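You operate a simulated robot arm through the tools that you are given. There is no shell and no other tool. Be economical: measure what you need, move in short steps, check, and stop when the job is done.

You run a simulated robot arm. Do the job below in one go: nothing can be reset, and whatever is moved stays where it is left.

Task
Take the yellow weight and leave it on top of the blue case on the top of the long table.

The check looks at the end state, three seconds after you hand in, the way a careful person would. Anything else that was tipped, shoved, dropped, spilled or broken makes it a failure.

Robot
A 6-joint arm with a two-finger parallel gripper, fixed in place. Base frame: the origin is at the foot of the arm, x ahead of it, y to its left, z up; the work surface is at about z = 0. Readings come in mm, rad, newtons and seconds.
With the tool pointing down near the work surface it reaches from about 180 to 460 mm from the base axis. Its first joint turns from -1.222 to 1.222 rad. Payload 1.9 kg.
Tool frame: the origin (TCP) lies between the finger pads and is the grasp point; the fingertips stand 23 mm ahead of it; z points along the fingers, y is the line along which they close. The gripper opens to 94 mm. The fingers are 38 mm wide and 10 mm thick; the gripper's body (54 by 96 mm) begins 39 mm behind the TCP.
Orientation is told as [roll, pitch, yaw] about the base's x, y, z axes, in that order, counted from this pose: with the fingers straight down and closing along the base's y, the tool's x points along the base's -x, its y along +y and its z along -z.

Tools
- The arm moves only by the tool move_arm. Its argument "plan" is a list of rows, each an object (a shift or turn left out is 0, a gripper value left out holds the last) with "fingers": the finger opening in cm, from 0 to 9.4; "slide": the shift along the tool's x, y, z in cm, a list of three; "yaw": the turn about the tool's z in rad. In form: [{"fingers": fingers, "slide": [dx, dy, dz], "yaw": yaw}, ...]. A call has 1 to 8 rows; each row shifts and turns the commanded pose from where the row before left it, along the tool's axes as they then stand. Each row takes 0.2 s and may step no farther than 50 mm and 0.15 rad from the row before; otherwise, or with a gripper value out of range, the whole call is refused. Where a pose cannot be reached the arm comes as near as it can. A force on the tool above 40 N (or 10 N above the force at the start of the call, whichever is more), or a blocked arm, ends the call early, and 0.2 s more pass. Each finger travels about 108 mm/s and halts on what it meets, pressing with about 24 N; the grip force reading is that of the motor and also rises with nothing between the fingers. The clock runs only during rows and for 0.2 s after the last one: add rows that do not move to give the fingers time. The reply holds the time, the measured pose of the TCP, the force on the tool along the base axes, the opening and the grip force, in the units named above and with some noise, and new pictures: "views" is both (left out), scene, wrist or none.
- Cameras (640 x 400 px; columns grow to the right, rows downward): "scene" is fixed at [58.7, 316.2, 433.4]; the picture's right is [-0.80, -0.60, 0.00], its down [-0.32, 0.43, -0.84] and it looks along [0.51, -0.67, -0.54] (base axes); focal length 214 px, centre (320, 200). "wrist" rides on the gripper at [-39, 0, -44] in the tool frame; the picture's right is [0.00, -1.00, 0.00], its down [0.97, 0.00, -0.24] and it looks along [0.24, 0.00, 0.97] (tool axes); focal length 218 px, centre (320, 200). There is no depth. A picture from a camera that has moved, and an enlarged one, comes with that camera's place and axes in the base frame and with its lens. The place of the scene camera against the robot may be out by one fixed shift of up to 12 mm in any direction.
- enlarge(camera, box): a new picture of the part [left, top, right, bottom] of that camera's present view, enlarged. The clock stands still meanwhile.
- hand_in(): hands the job in; it is judged then, once.

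Work in short steps. Places have to be worked out from the pictures, the camera data and where the tool is seen: move nearer, look again, correct. Check each grasp and each placing, and mend what went wrong. You have 90 turns and 170 pictures in all, those below and enlarged ones among them. Open the gripper and draw the arm clear of the work before you hand the job in, unless the task says otherwise; then end with one line.

The tools are called after ">>>" as name(argument=value, ...) on one line, values as JSON. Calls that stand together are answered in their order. move_arm: Moves the arm, as the interface text tells. Its arguments: {"type":"object","properties":{"plan":{"type":"array","items":{"type":"object","properties":{"fingers":{"type":"number"},"slide":{"type":"array","items":{"type":"number"}},"yaw":{"type":"number"}}}},"views":{"type":"string","enum":["both","scene","wrist","none"]}},"required":["plan"]} The other tools are called the same way: enlarge (camera, box) takes an enlarged picture of a part of a camera's view; hand_in () hands the job in.

At the start:

```text
clock: 0.0
tool_pos: [260.5, -223.9, 273.8]
orientation: [-0.001, 0.002, -0.001]
wrist_force: [0.1, -0.3, -0.1]
width: 94.1
finger_force: 0.1
```

scene: 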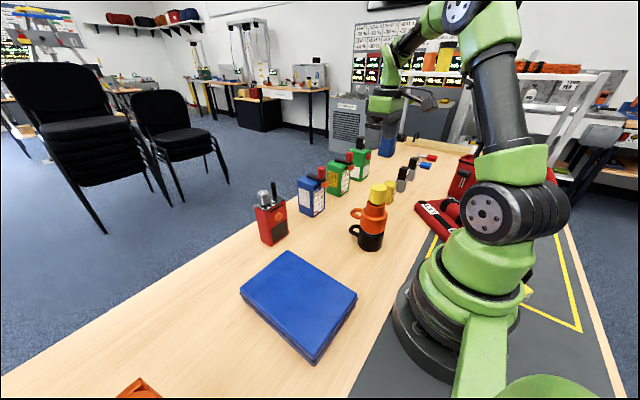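
wrist: 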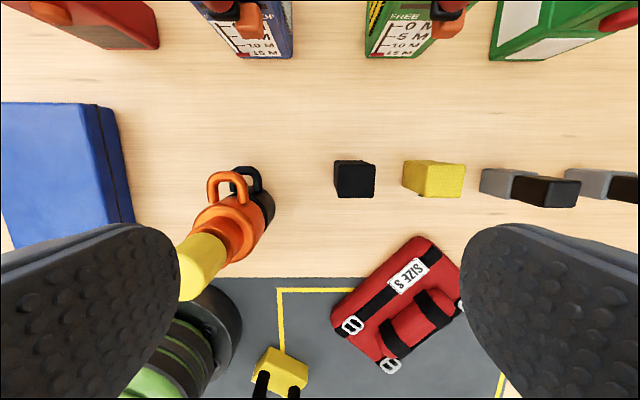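

The yellow things I can see are a cylinder on a stack of mugs, a block on the table, and another by the base. I'll enlarge to tell which is the weight.

>>> enlarge(camera="scene", box=[330, 130, 490, 260])

>>> enlarge(camera="wrist", box=[160, 140, 480, 340])

>>> enlarge(camera="wrist", box=[220, 300, 380, 400])

```text
3.08 times, centred on (410, 195) of scene
camera zoom: at [58.7, 316.2, 433.4], right [-0.8, -0.6, 0.0], down [-0.32, 0.43, -0.84], along [0.51, -0.67, -0.54], focal length 660 px, centre (43, 215)
```

zoom: 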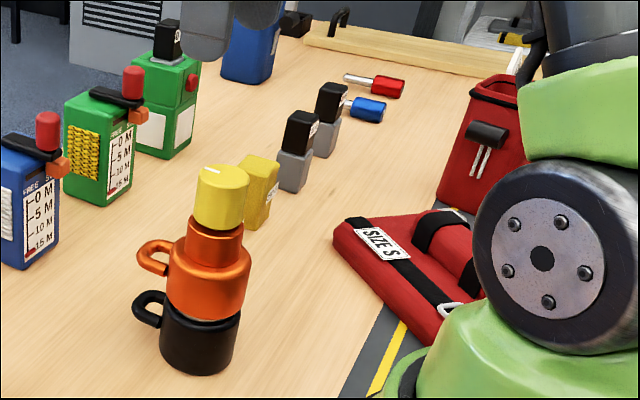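

```text
2.00 times, centred on (320, 240) of wrist
camera zoom: at [298.8, -224.9, 317.6], right [0.0, -1.0, 0.0], down [-0.97, 0.0, 0.24], along [-0.24, 0.0, -0.97], focal length 436 px, centre (320, 120)
```

zoom: 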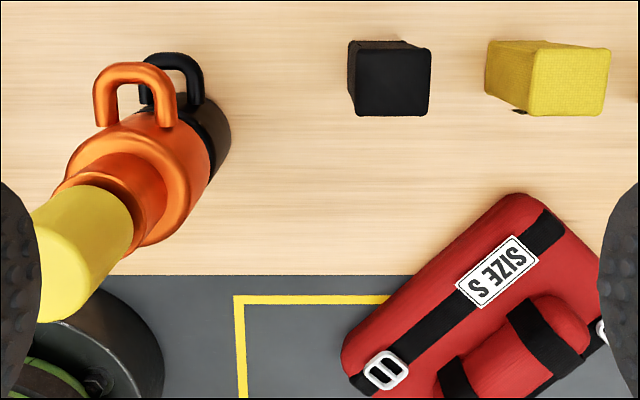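

```text
4.00 times, centred on (300, 350) of wrist
camera zoom: at [298.8, -224.9, 317.6], right [0.0, -1.0, 0.0], down [-0.97, 0.0, 0.24], along [-0.24, 0.0, -0.97], focal length 873 px, centre (400, -400)
```

zoom: 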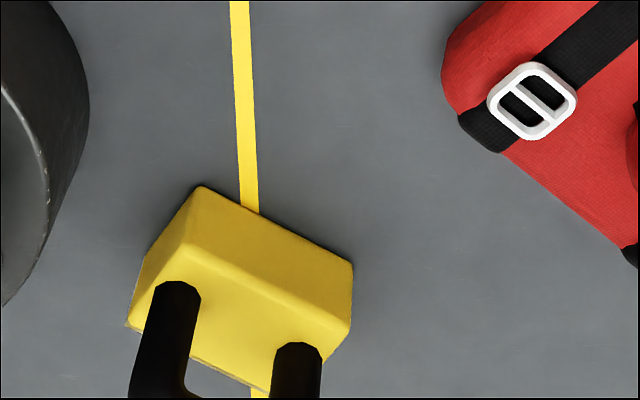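

Three yellow candidates, so I need more detail. The stack's yellow cap may be a calibration weight, and the floor-mat one has a black handle. I'll enlarge more.

>>> enlarge(camera="scene", box=[345, 165, 425, 255])

>>> enlarge(camera="wrist", box=[390, 140, 640, 230])

>>> enlarge(camera="scene", box=[220, 120, 420, 260])

```text
4.44 times, centred on (385, 210) of scene
camera zoom: at [58.7, 316.2, 433.4], right [-0.8, -0.6, 0.0], down [-0.32, 0.43, -0.84], along [0.51, -0.67, -0.54], focal length 953 px, centre (31, 156)
```

zoom: 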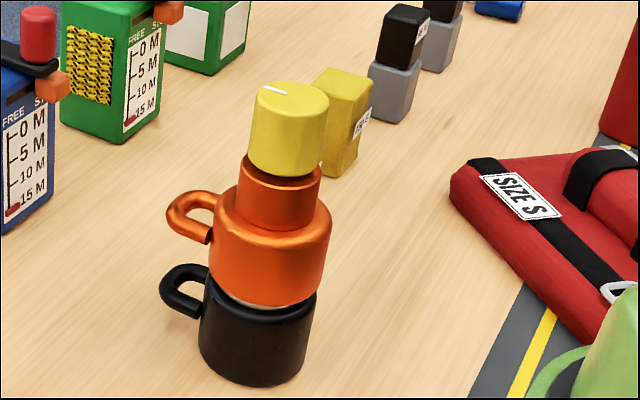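

```text
2.56 times, centred on (515, 185) of wrist
camera zoom: at [298.8, -224.9, 317.6], right [0.0, -1.0, 0.0], down [-0.97, 0.0, 0.24], along [-0.24, 0.0, -0.97], focal length 559 px, centre (-179, 238)
```

zoom: 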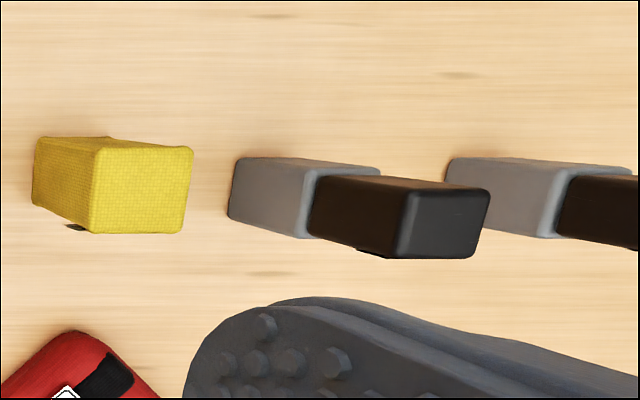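

```text
2.86 times, centred on (320, 190) of scene
camera zoom: at [58.7, 316.2, 433.4], right [-0.8, -0.6, 0.0], down [-0.32, 0.43, -0.84], along [0.51, -0.67, -0.54], focal length 613 px, centre (320, 229)
```

zoom: 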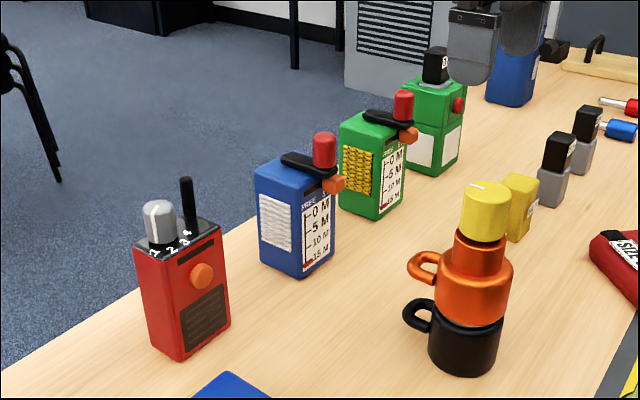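

The yellow block carries a white label on one face; I'll zoom in on it and the neighbouring blocks' labels.

>>> enlarge(camera="scene", box=[380, 175, 404, 205])

>>> enlarge(camera="scene", box=[390, 145, 440, 195])

```text
13.33 times, centred on (392, 190) of scene
camera zoom: at [58.7, 316.2, 433.4], right [-0.8, -0.6, 0.0], down [-0.32, 0.43, -0.84], along [0.51, -0.67, -0.54], focal length 2860 px, centre (-640, 333)
```

zoom: 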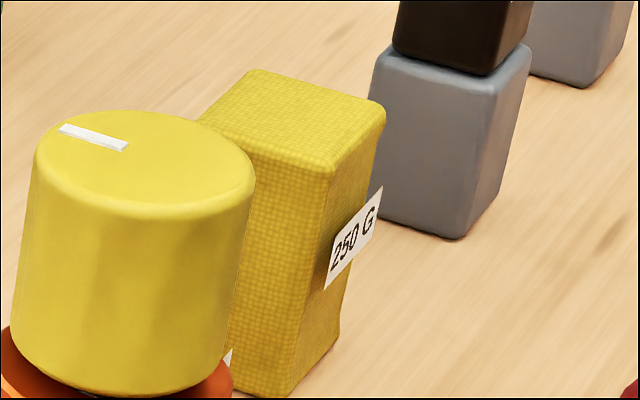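

```text
8.00 times, centred on (415, 170) of scene
camera zoom: at [58.7, 316.2, 433.4], right [-0.8, -0.6, 0.0], down [-0.32, 0.43, -0.84], along [0.51, -0.67, -0.54], focal length 1716 px, centre (-440, 440)
```

zoom: 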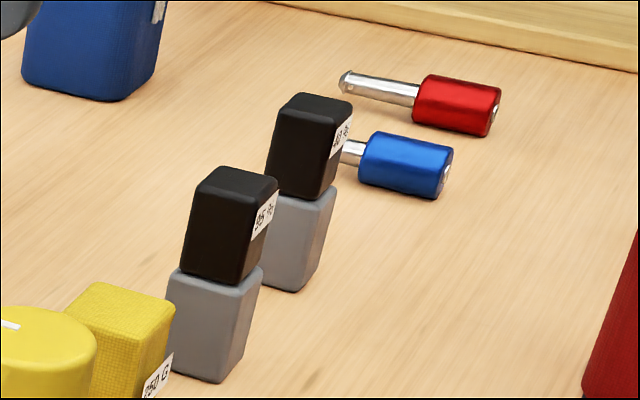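

The label reads "250 G", so the textured yellow block is the weight. I judge it to be centred near (260, -369), about 37 x 44 mm and 69 mm tall; both cameras agree. I'll move above it at height and look again.

>>> move_arm(plan=[{"slide": [0, -4.8, 0], "fingers": 7.5}, {"slide": [0, -4.8, 0]}, {"slide": [0, -4.8, 3]}, {"slide": [0, 0, 4]}, {}])

```text
refused: row 3 steps farther than a row can; nothing moved
```

The third row was over the 50 mm limit, so I'm splitting it up.

>>> move_arm(plan=[{"slide": [0, -4.8, 0], "fingers": 7.5}, {"slide": [0, -4.8, 0]}, {"slide": [0, -4.8, 0]}, {"slide": [0, 0, 4]}, {"slide": [0, 0, 4]}, {}])

```text
clock: 1.4
tool_pos: [260.7, -348.4, 188.7]
orientation: [0.0, 0.001, 0.0]
wrist_force: [0.0, 0.5, -0.3]
width: 75.1
finger_force: 0.1
out of reach, approached as far as the arm can: row 3
camera wrist: at [298.8, -349.5, 233.4], right [0.0, -1.0, 0.0], down [-0.97, 0.0, 0.24], along [-0.24, 0.0, -0.97], focal length 218 px, centre (320, 200)
```

scene: 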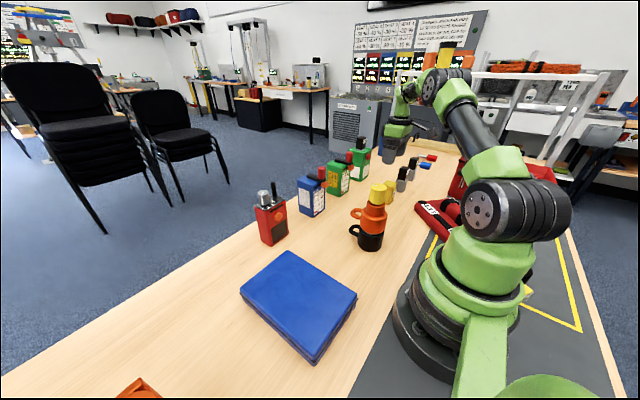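
wrist: 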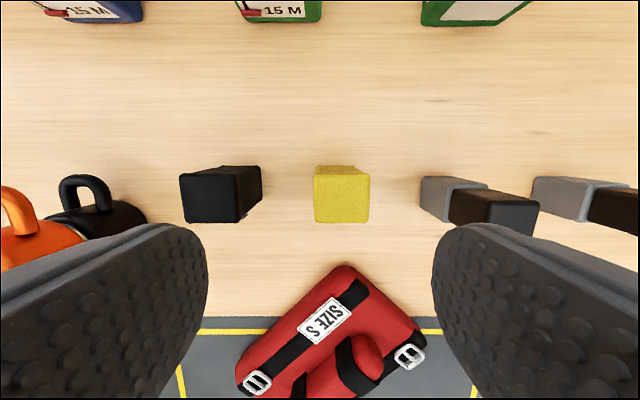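

The block's top centre now comes out at about (262, -366.5, 67). I'll go down to about z = 110, where the arm reaches farther, then correct y.

>>> move_arm(plan=[{"slide": [0, 0, 4]}, {"slide": [0, 0, 3.5]}, {}], views="wrist")

```text
clock: 2.2
tool_pos: [259.6, -347.5, 114.2]
orientation: [-0.001, 0.001, 0.001]
wrist_force: [0.5, -0.8, 1.3]
width: 75.0
finger_force: 0.1
camera wrist: at [298.0, -348.6, 158.5], right [0.0, -1.0, 0.0], down [-0.97, 0.0, 0.24], along [-0.24, 0.0, -0.97], focal length 218 px, centre (320, 200)
```

wrist: 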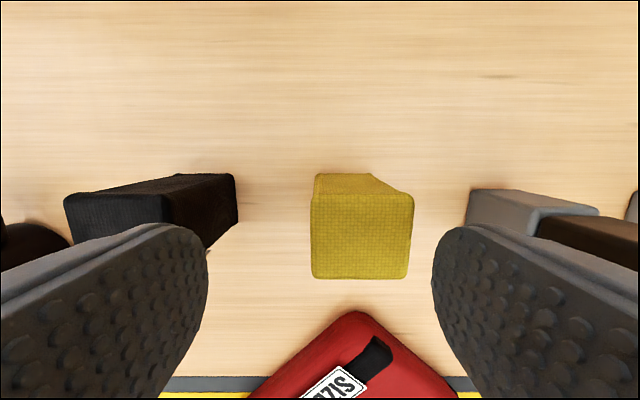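

The refined block centre is (261.6, -366), with its top at about z = 73. I'll shift 18.5 mm in y and check before lowering.

>>> move_arm(plan=[{"slide": [-0.2, -1.85, 0]}, {"slide": [0, 0, 1.5]}, {}], views="wrist")

```text
clock: 3.0
tool_pos: [260.7, -365.7, 99.4]
orientation: [0.001, 0.0, 0.002]
wrist_force: [0.4, -0.5, 0.0]
width: 75.1
finger_force: 0.1
camera wrist: at [299.5, -367.0, 143.6], right [0.0, -1.0, 0.0], down [-0.97, 0.0, 0.24], along [-0.24, 0.0, -0.97], focal length 218 px, centre (320, 200)
```

wrist: 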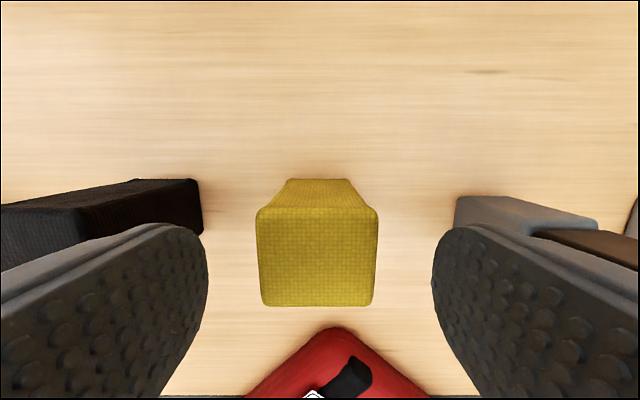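

The block is centred between the fingers, with room on either side. I'll lower to about z = 46 and close.

>>> move_arm(plan=[{"slide": [0, 0, 2]}, {"slide": [0, 0, 2]}, {"slide": [0, 0, 1.3]}, {}, {"fingers": 3.0}, {}, {}])

```text
clock: 4.6
tool_pos: [260.3, -366.3, 45.9]
orientation: [-0.001, -0.001, -0.001]
wrist_force: [-0.6, -0.2, 0.7]
width: 43.8
finger_force: 24.3
camera wrist: at [300.0, -366.4, 90.9], right [0.0, -1.0, 0.0], down [-0.97, 0.0, 0.24], along [-0.24, 0.0, -0.97], focal length 218 px, centre (320, 200)
```

scene: 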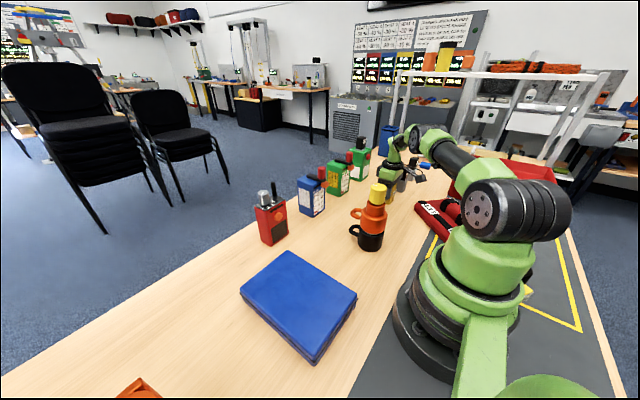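
wrist: 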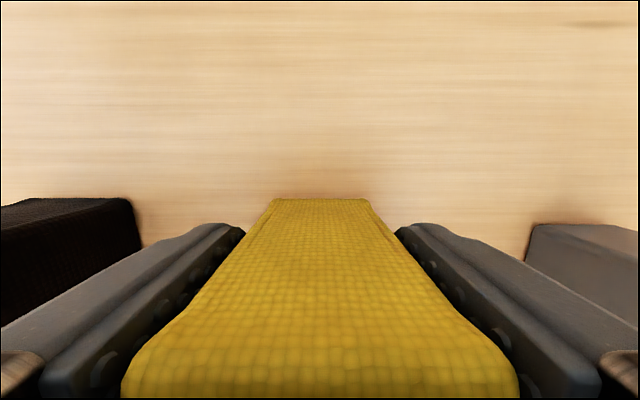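

The grip is firm at 43.8 mm and 24 N. I'll lift straight up and check.

>>> move_arm(plan=[{"slide": [0, 0, -1.5]}, {"slide": [0, 0, -3]}, {"slide": [0, 0, -4]}, {"slide": [0, 1, -3]}, {}])

```text
clock: 5.8
tool_pos: [263.1, -355.2, 162.1]
orientation: [-0.001, 0.0, 0.001]
wrist_force: [0.3, 0.6, -3.6]
width: 44.0
finger_force: 23.6
camera wrist: at [300.8, -356.5, 206.5], right [0.0, -1.0, 0.0], down [-0.97, 0.0, 0.24], along [-0.24, 0.0, -0.97], focal length 218 px, centre (320, 200)
```

scene: 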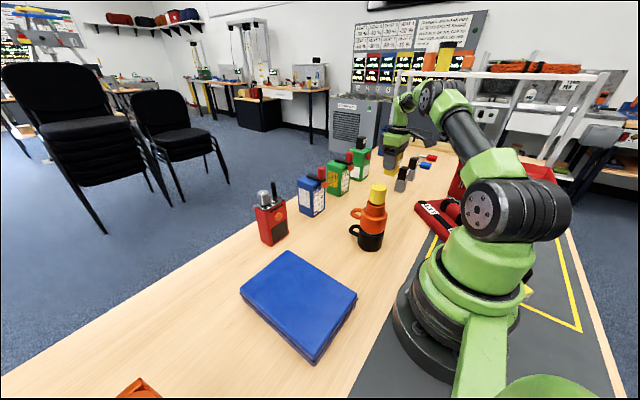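
wrist: 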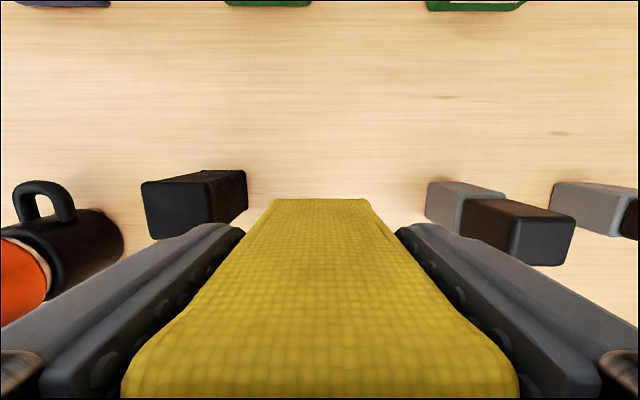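

The weight is held cleanly. Next I'll move inward and up to about z = 290, well before the mug stack, whose top I put at about z = 185.

>>> move_arm(plan=[{"slide": [0, 3.5, -3]}, {"slide": [0, 3.5, -3]}, {"slide": [0, 3, -3.5]}, {"slide": [0, 1, -3.5]}, {}], views="both")

```text
clock: 7.0
tool_pos: [262.2, -246.1, 293.3]
orientation: [-0.002, 0.0, 0.002]
wrist_force: [0.0, -0.1, -2.7]
width: 43.8
finger_force: 23.6
camera wrist: at [300.3, -246.3, 337.3], right [0.0, -1.0, 0.0], down [-0.97, 0.0, 0.24], along [-0.24, 0.0, -0.97], focal length 218 px, centre (320, 200)
```

scene: 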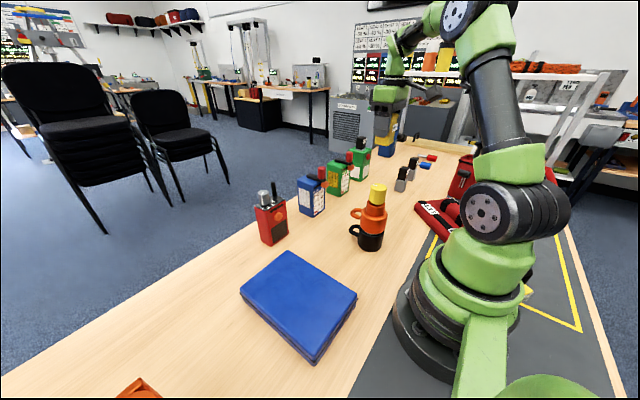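
wrist: 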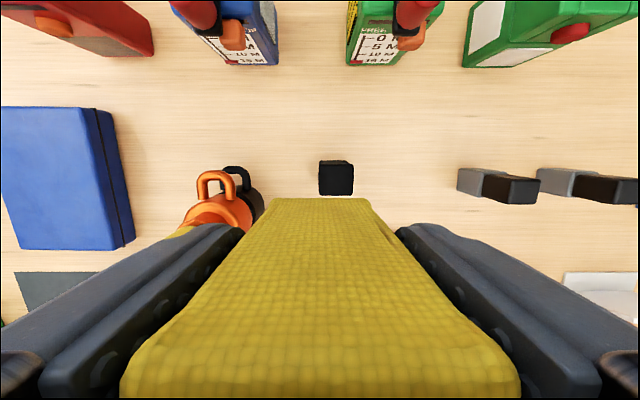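

There's about 60 mm of clearance over the mug stack. I'll traverse in +y toward the blue case.

>>> move_arm(plan=[{"slide": [-0.5, 4, 0]}, {"slide": [-0.5, 4.5, 0]}, {"slide": [-0.5, 4.5, 0]}, {"slide": [-0.5, 4.5, 0]}, {"slide": [0, 4.5, 0]}, {}])

```text
clock: 8.4
tool_pos: [281.7, -25.2, 292.1]
orientation: [0.001, -0.001, -0.001]
wrist_force: [-0.1, 0.3, -1.7]
width: 44.0
finger_force: 24.2
camera wrist: at [320.7, -26.1, 336.3], right [0.0, -1.0, 0.0], down [-0.97, 0.0, 0.24], along [-0.24, 0.0, -0.97], focal length 218 px, centre (320, 200)
```

scene: 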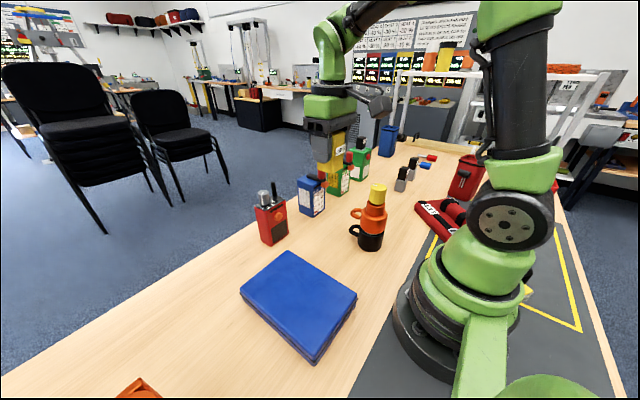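
wrist: 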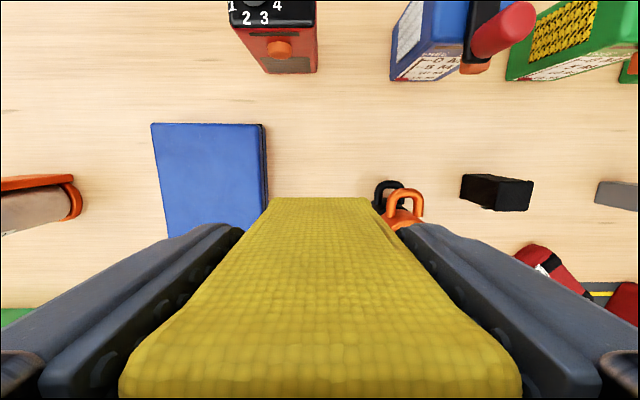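

The stack is untouched and the case's top spans about x 146–352, y 51–202. I'll continue to about (250, 129) and look.

>>> move_arm(plan=[{"slide": [1, 4.5, 0]}, {"slide": [1, 4.5, 0]}, {"slide": [1.2, 4.5, 0]}, {"slide": [0, 2, 3]}, {"slide": [0, 0, 4]}, {}])

```text
clock: 9.8
tool_pos: [250.0, 131.4, 222.9]
orientation: [-0.001, 0.0, -0.003]
wrist_force: [0.2, -0.3, -2.2]
width: 44.1
finger_force: 24.1
camera wrist: at [289.0, 129.3, 265.8], right [0.0, -1.0, 0.0], down [-0.97, 0.0, 0.24], along [-0.24, 0.0, -0.97], focal length 218 px, centre (320, 200)
```

scene: 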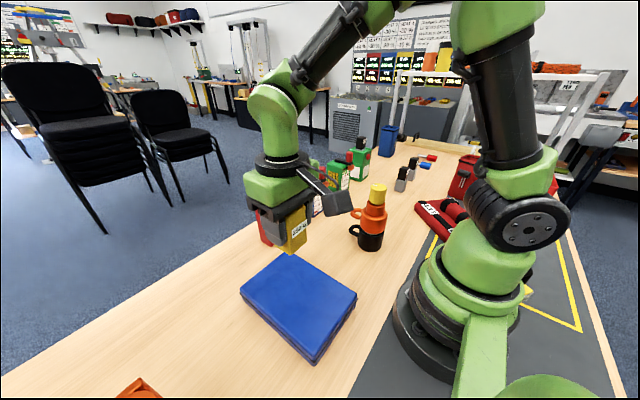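
wrist: 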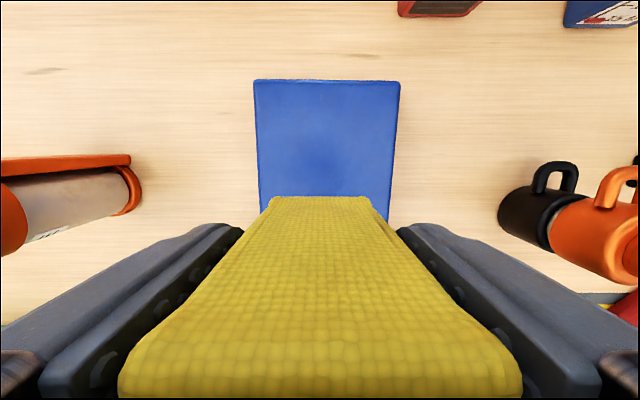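

We're over the case: its y span is about 51–195, so the centre is near 123. I'll shift -7 mm in y and descend to about z = 110.

>>> move_arm(plan=[{"slide": [0, -0.7, 2]}, {"slide": [0, 0, 3.5]}, {"slide": [0, 0, 3.5]}, {"slide": [0, 0, 2.2]}, {}])

>>> enlarge(camera="scene", box=[200, 210, 400, 370])

```text
clock: 11.0
tool_pos: [250.9, 122.3, 109.8]
orientation: [0.001, 0.0, -0.002]
wrist_force: [-0.4, -0.3, -2.5]
width: 43.8
finger_force: 24.2
camera wrist: at [288.0, 121.2, 154.1], right [0.0, -1.0, 0.0], down [-0.97, 0.0, 0.24], along [-0.24, 0.0, -0.97], focal length 218 px, centre (320, 200)
```

scene: 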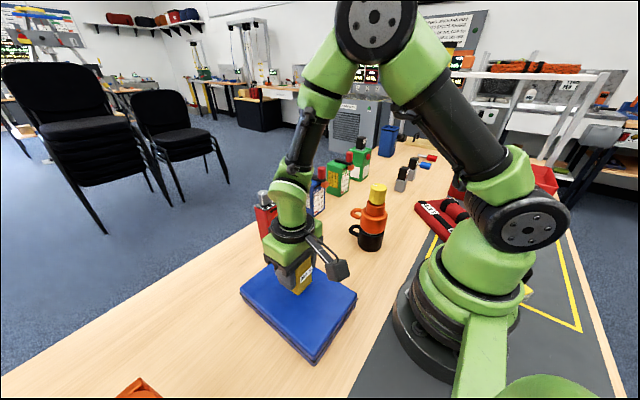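
wrist: 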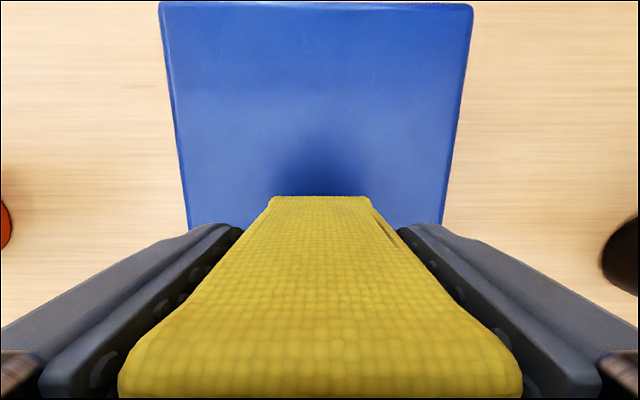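

```text
2.50 times, centred on (300, 290) of scene
camera zoom: at [58.7, 316.2, 433.4], right [-0.8, -0.6, 0.0], down [-0.32, 0.43, -0.84], along [0.51, -0.67, -0.54], focal length 536 px, centre (370, -25)
```

zoom: 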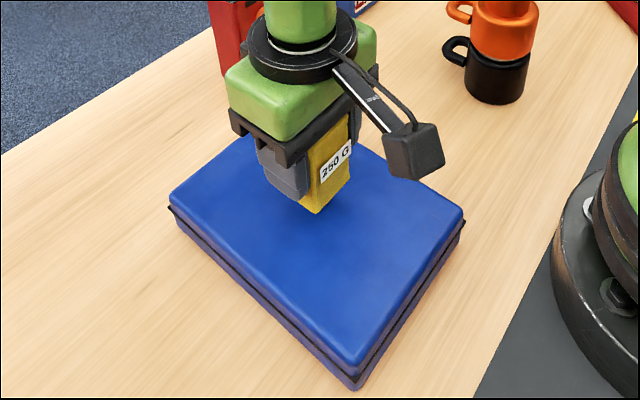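

The weight hangs just above the case. I'll lower in small steps, watching the force.

>>> move_arm(plan=[{"slide": [0, 0, 0.4]}, {"slide": [0, 0, 0.4]}, {"slide": [0, 0, 0.4]}, {}], views="none")

>>> enlarge(camera="scene", box=[240, 240, 340, 320])

```text
clock: 12.0
tool_pos: [250.6, 122.8, 97.8]
orientation: [-0.001, -0.001, 0.0]
wrist_force: [0.8, 0.3, -2.1]
width: 44.0
finger_force: 24.5
```

```text
5.00 times, centred on (290, 280) of scene
camera zoom: at [58.7, 316.2, 433.4], right [-0.8, -0.6, 0.0], down [-0.32, 0.43, -0.84], along [0.51, -0.67, -0.54], focal length 1072 px, centre (470, -200)
```

zoom: 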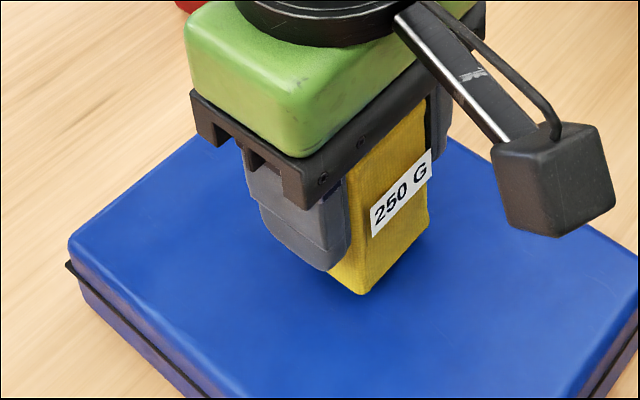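

Still no contact: the force is just the weight. I'll keep going in small steps.

>>> move_arm(plan=[{"slide": [0, 0, 0.3]}, {"slide": [0, 0, 0.3]}, {}], views="none")

```text
clock: 12.8
tool_pos: [250.9, 121.9, 91.8]
orientation: [0.0, 0.0, 0.0]
wrist_force: [0.6, 0.1, -2.3]
width: 44.1
finger_force: 23.9
```

Still no contact, so another 4 mm.

>>> move_arm(plan=[{"slide": [0, 0, 0.2]}, {"slide": [0, 0, 0.2]}, {}], views="none")

>>> enlarge(camera="scene", box=[265, 260, 325, 308])

```text
clock: 13.6
tool_pos: [250.3, 121.8, 88.4]
orientation: [0.003, -0.004, -0.002]
wrist_force: [2.1, -6.6, 34.3]
width: 44.2
finger_force: 23.9
```

```text
8.33 times, centred on (295, 284) of scene
camera zoom: at [58.6, 316.2, 433.5], right [-0.8, -0.6, 0.0], down [-0.32, 0.43, -0.84], along [0.51, -0.67, -0.54], focal length 1787 px, centre (528, -500)
```

zoom: 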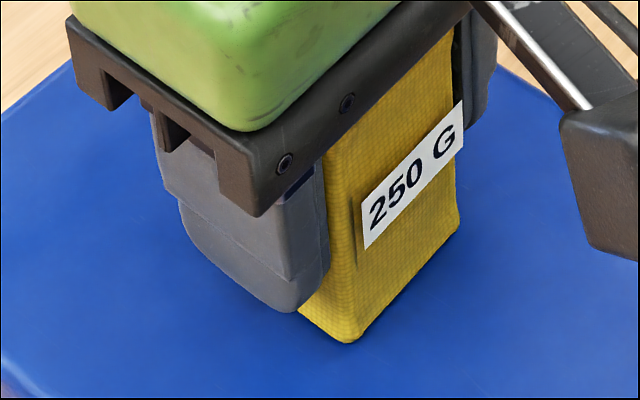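

Contact: 34 N up. I'll ease off about 0.5 mm, then open the fingers gently.

>>> move_arm(plan=[{"slide": [0, 0, -0.05]}, {}], views="none")

```text
clock: 14.2
tool_pos: [251.8, 121.7, 89.8]
orientation: [0.002, -0.001, 0.0]
wrist_force: [6.5, -1.1, 18.5]
width: 43.8
finger_force: 24.1
```

Still pressing at 18 N; I'll ease up another 0.4 mm.

>>> move_arm(plan=[{"slide": [0, 0, -0.04]}, {}], views="none")

```text
clock: 14.8
tool_pos: [250.1, 122.6, 88.2]
orientation: [0.0, 0.001, 0.0]
wrist_force: [3.3, 1.8, 5.5]
width: 43.7
finger_force: 23.7
```

The load is light now, so I'll open to 75 mm in stages and look.

>>> move_arm(plan=[{"fingers": 4.6}, {"fingers": 5.2}, {"fingers": 6.2}, {"fingers": 7.5}, {}])

```text
clock: 16.0
tool_pos: [249.4, 122.1, 88.3]
orientation: [-0.001, -0.001, 0.0]
wrist_force: [-1.4, -1.1, 0.1]
width: 75.2
finger_force: 0.1
camera wrist: at [288.7, 121.4, 133.1], right [0.0, -1.0, 0.0], down [-0.97, 0.0, 0.24], along [-0.24, 0.0, -0.97], focal length 218 px, centre (320, 200)
```

scene: 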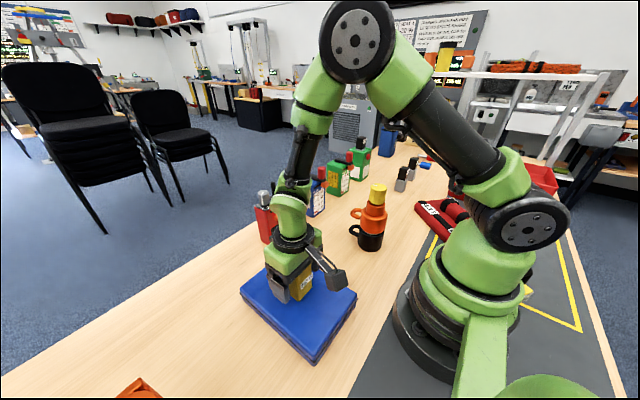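
wrist: 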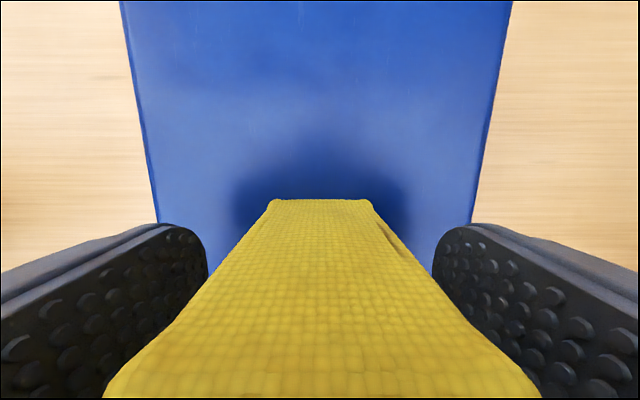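

The weight stands upright, with the fingers clear on both sides. I'll withdraw straight up.

>>> move_arm(plan=[{"slide": [0, 0, -2]}, {"slide": [0, 0, -4]}, {"slide": [0, 0, -4]}, {"slide": [0, 0, -4]}, {"slide": [0, 0, -4]}, {"slide": [0, -4, 0]}, {"slide": [0, -4, 0]}, {}])

>>> enlarge(camera="scene", box=[220, 140, 460, 370])

```text
clock: 17.8
tool_pos: [249.4, 42.0, 269.0]
orientation: [-0.001, -0.001, 0.002]
wrist_force: [-0.4, 1.0, -0.4]
width: 75.1
finger_force: 0.1
camera wrist: at [287.6, 41.2, 312.8], right [0.0, -1.0, 0.0], down [-0.97, 0.0, 0.24], along [-0.24, 0.0, -0.97], focal length 218 px, centre (320, 200)
```

scene: 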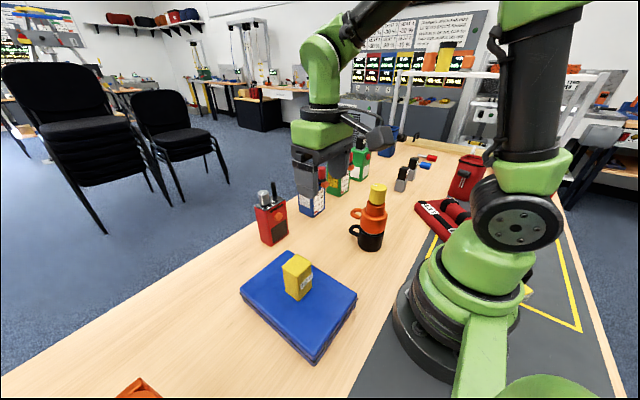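
wrist: 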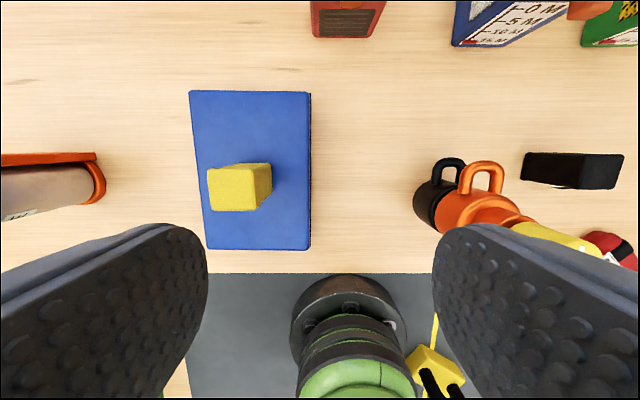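

```text
1.74 times, centred on (340, 255) of scene
camera zoom: at [58.7, 316.2, 433.4], right [-0.8, -0.6, 0.0], down [-0.32, 0.43, -0.84], along [0.51, -0.67, -0.54], focal length 373 px, centre (285, 104)
```

zoom: 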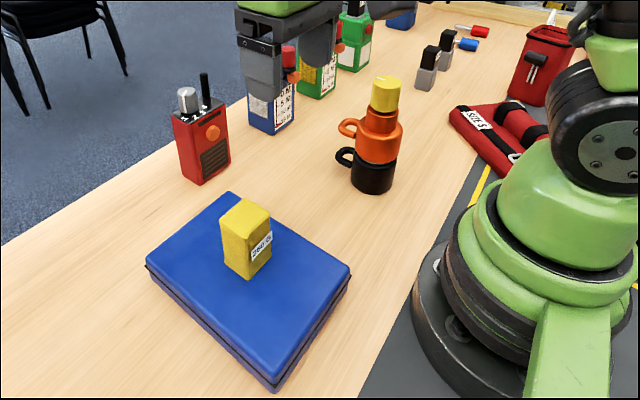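

The weight stands upright on the blue case, nothing else has been disturbed, and the arm is clear, so I'm handing in.

>>> hand_in()

```text
The job is handed in.
```

The yellow 250 g weight is standing upright on top of the blue case on the long table; the last pictures showed nothing else disturbed, and the gripper is open and clear.
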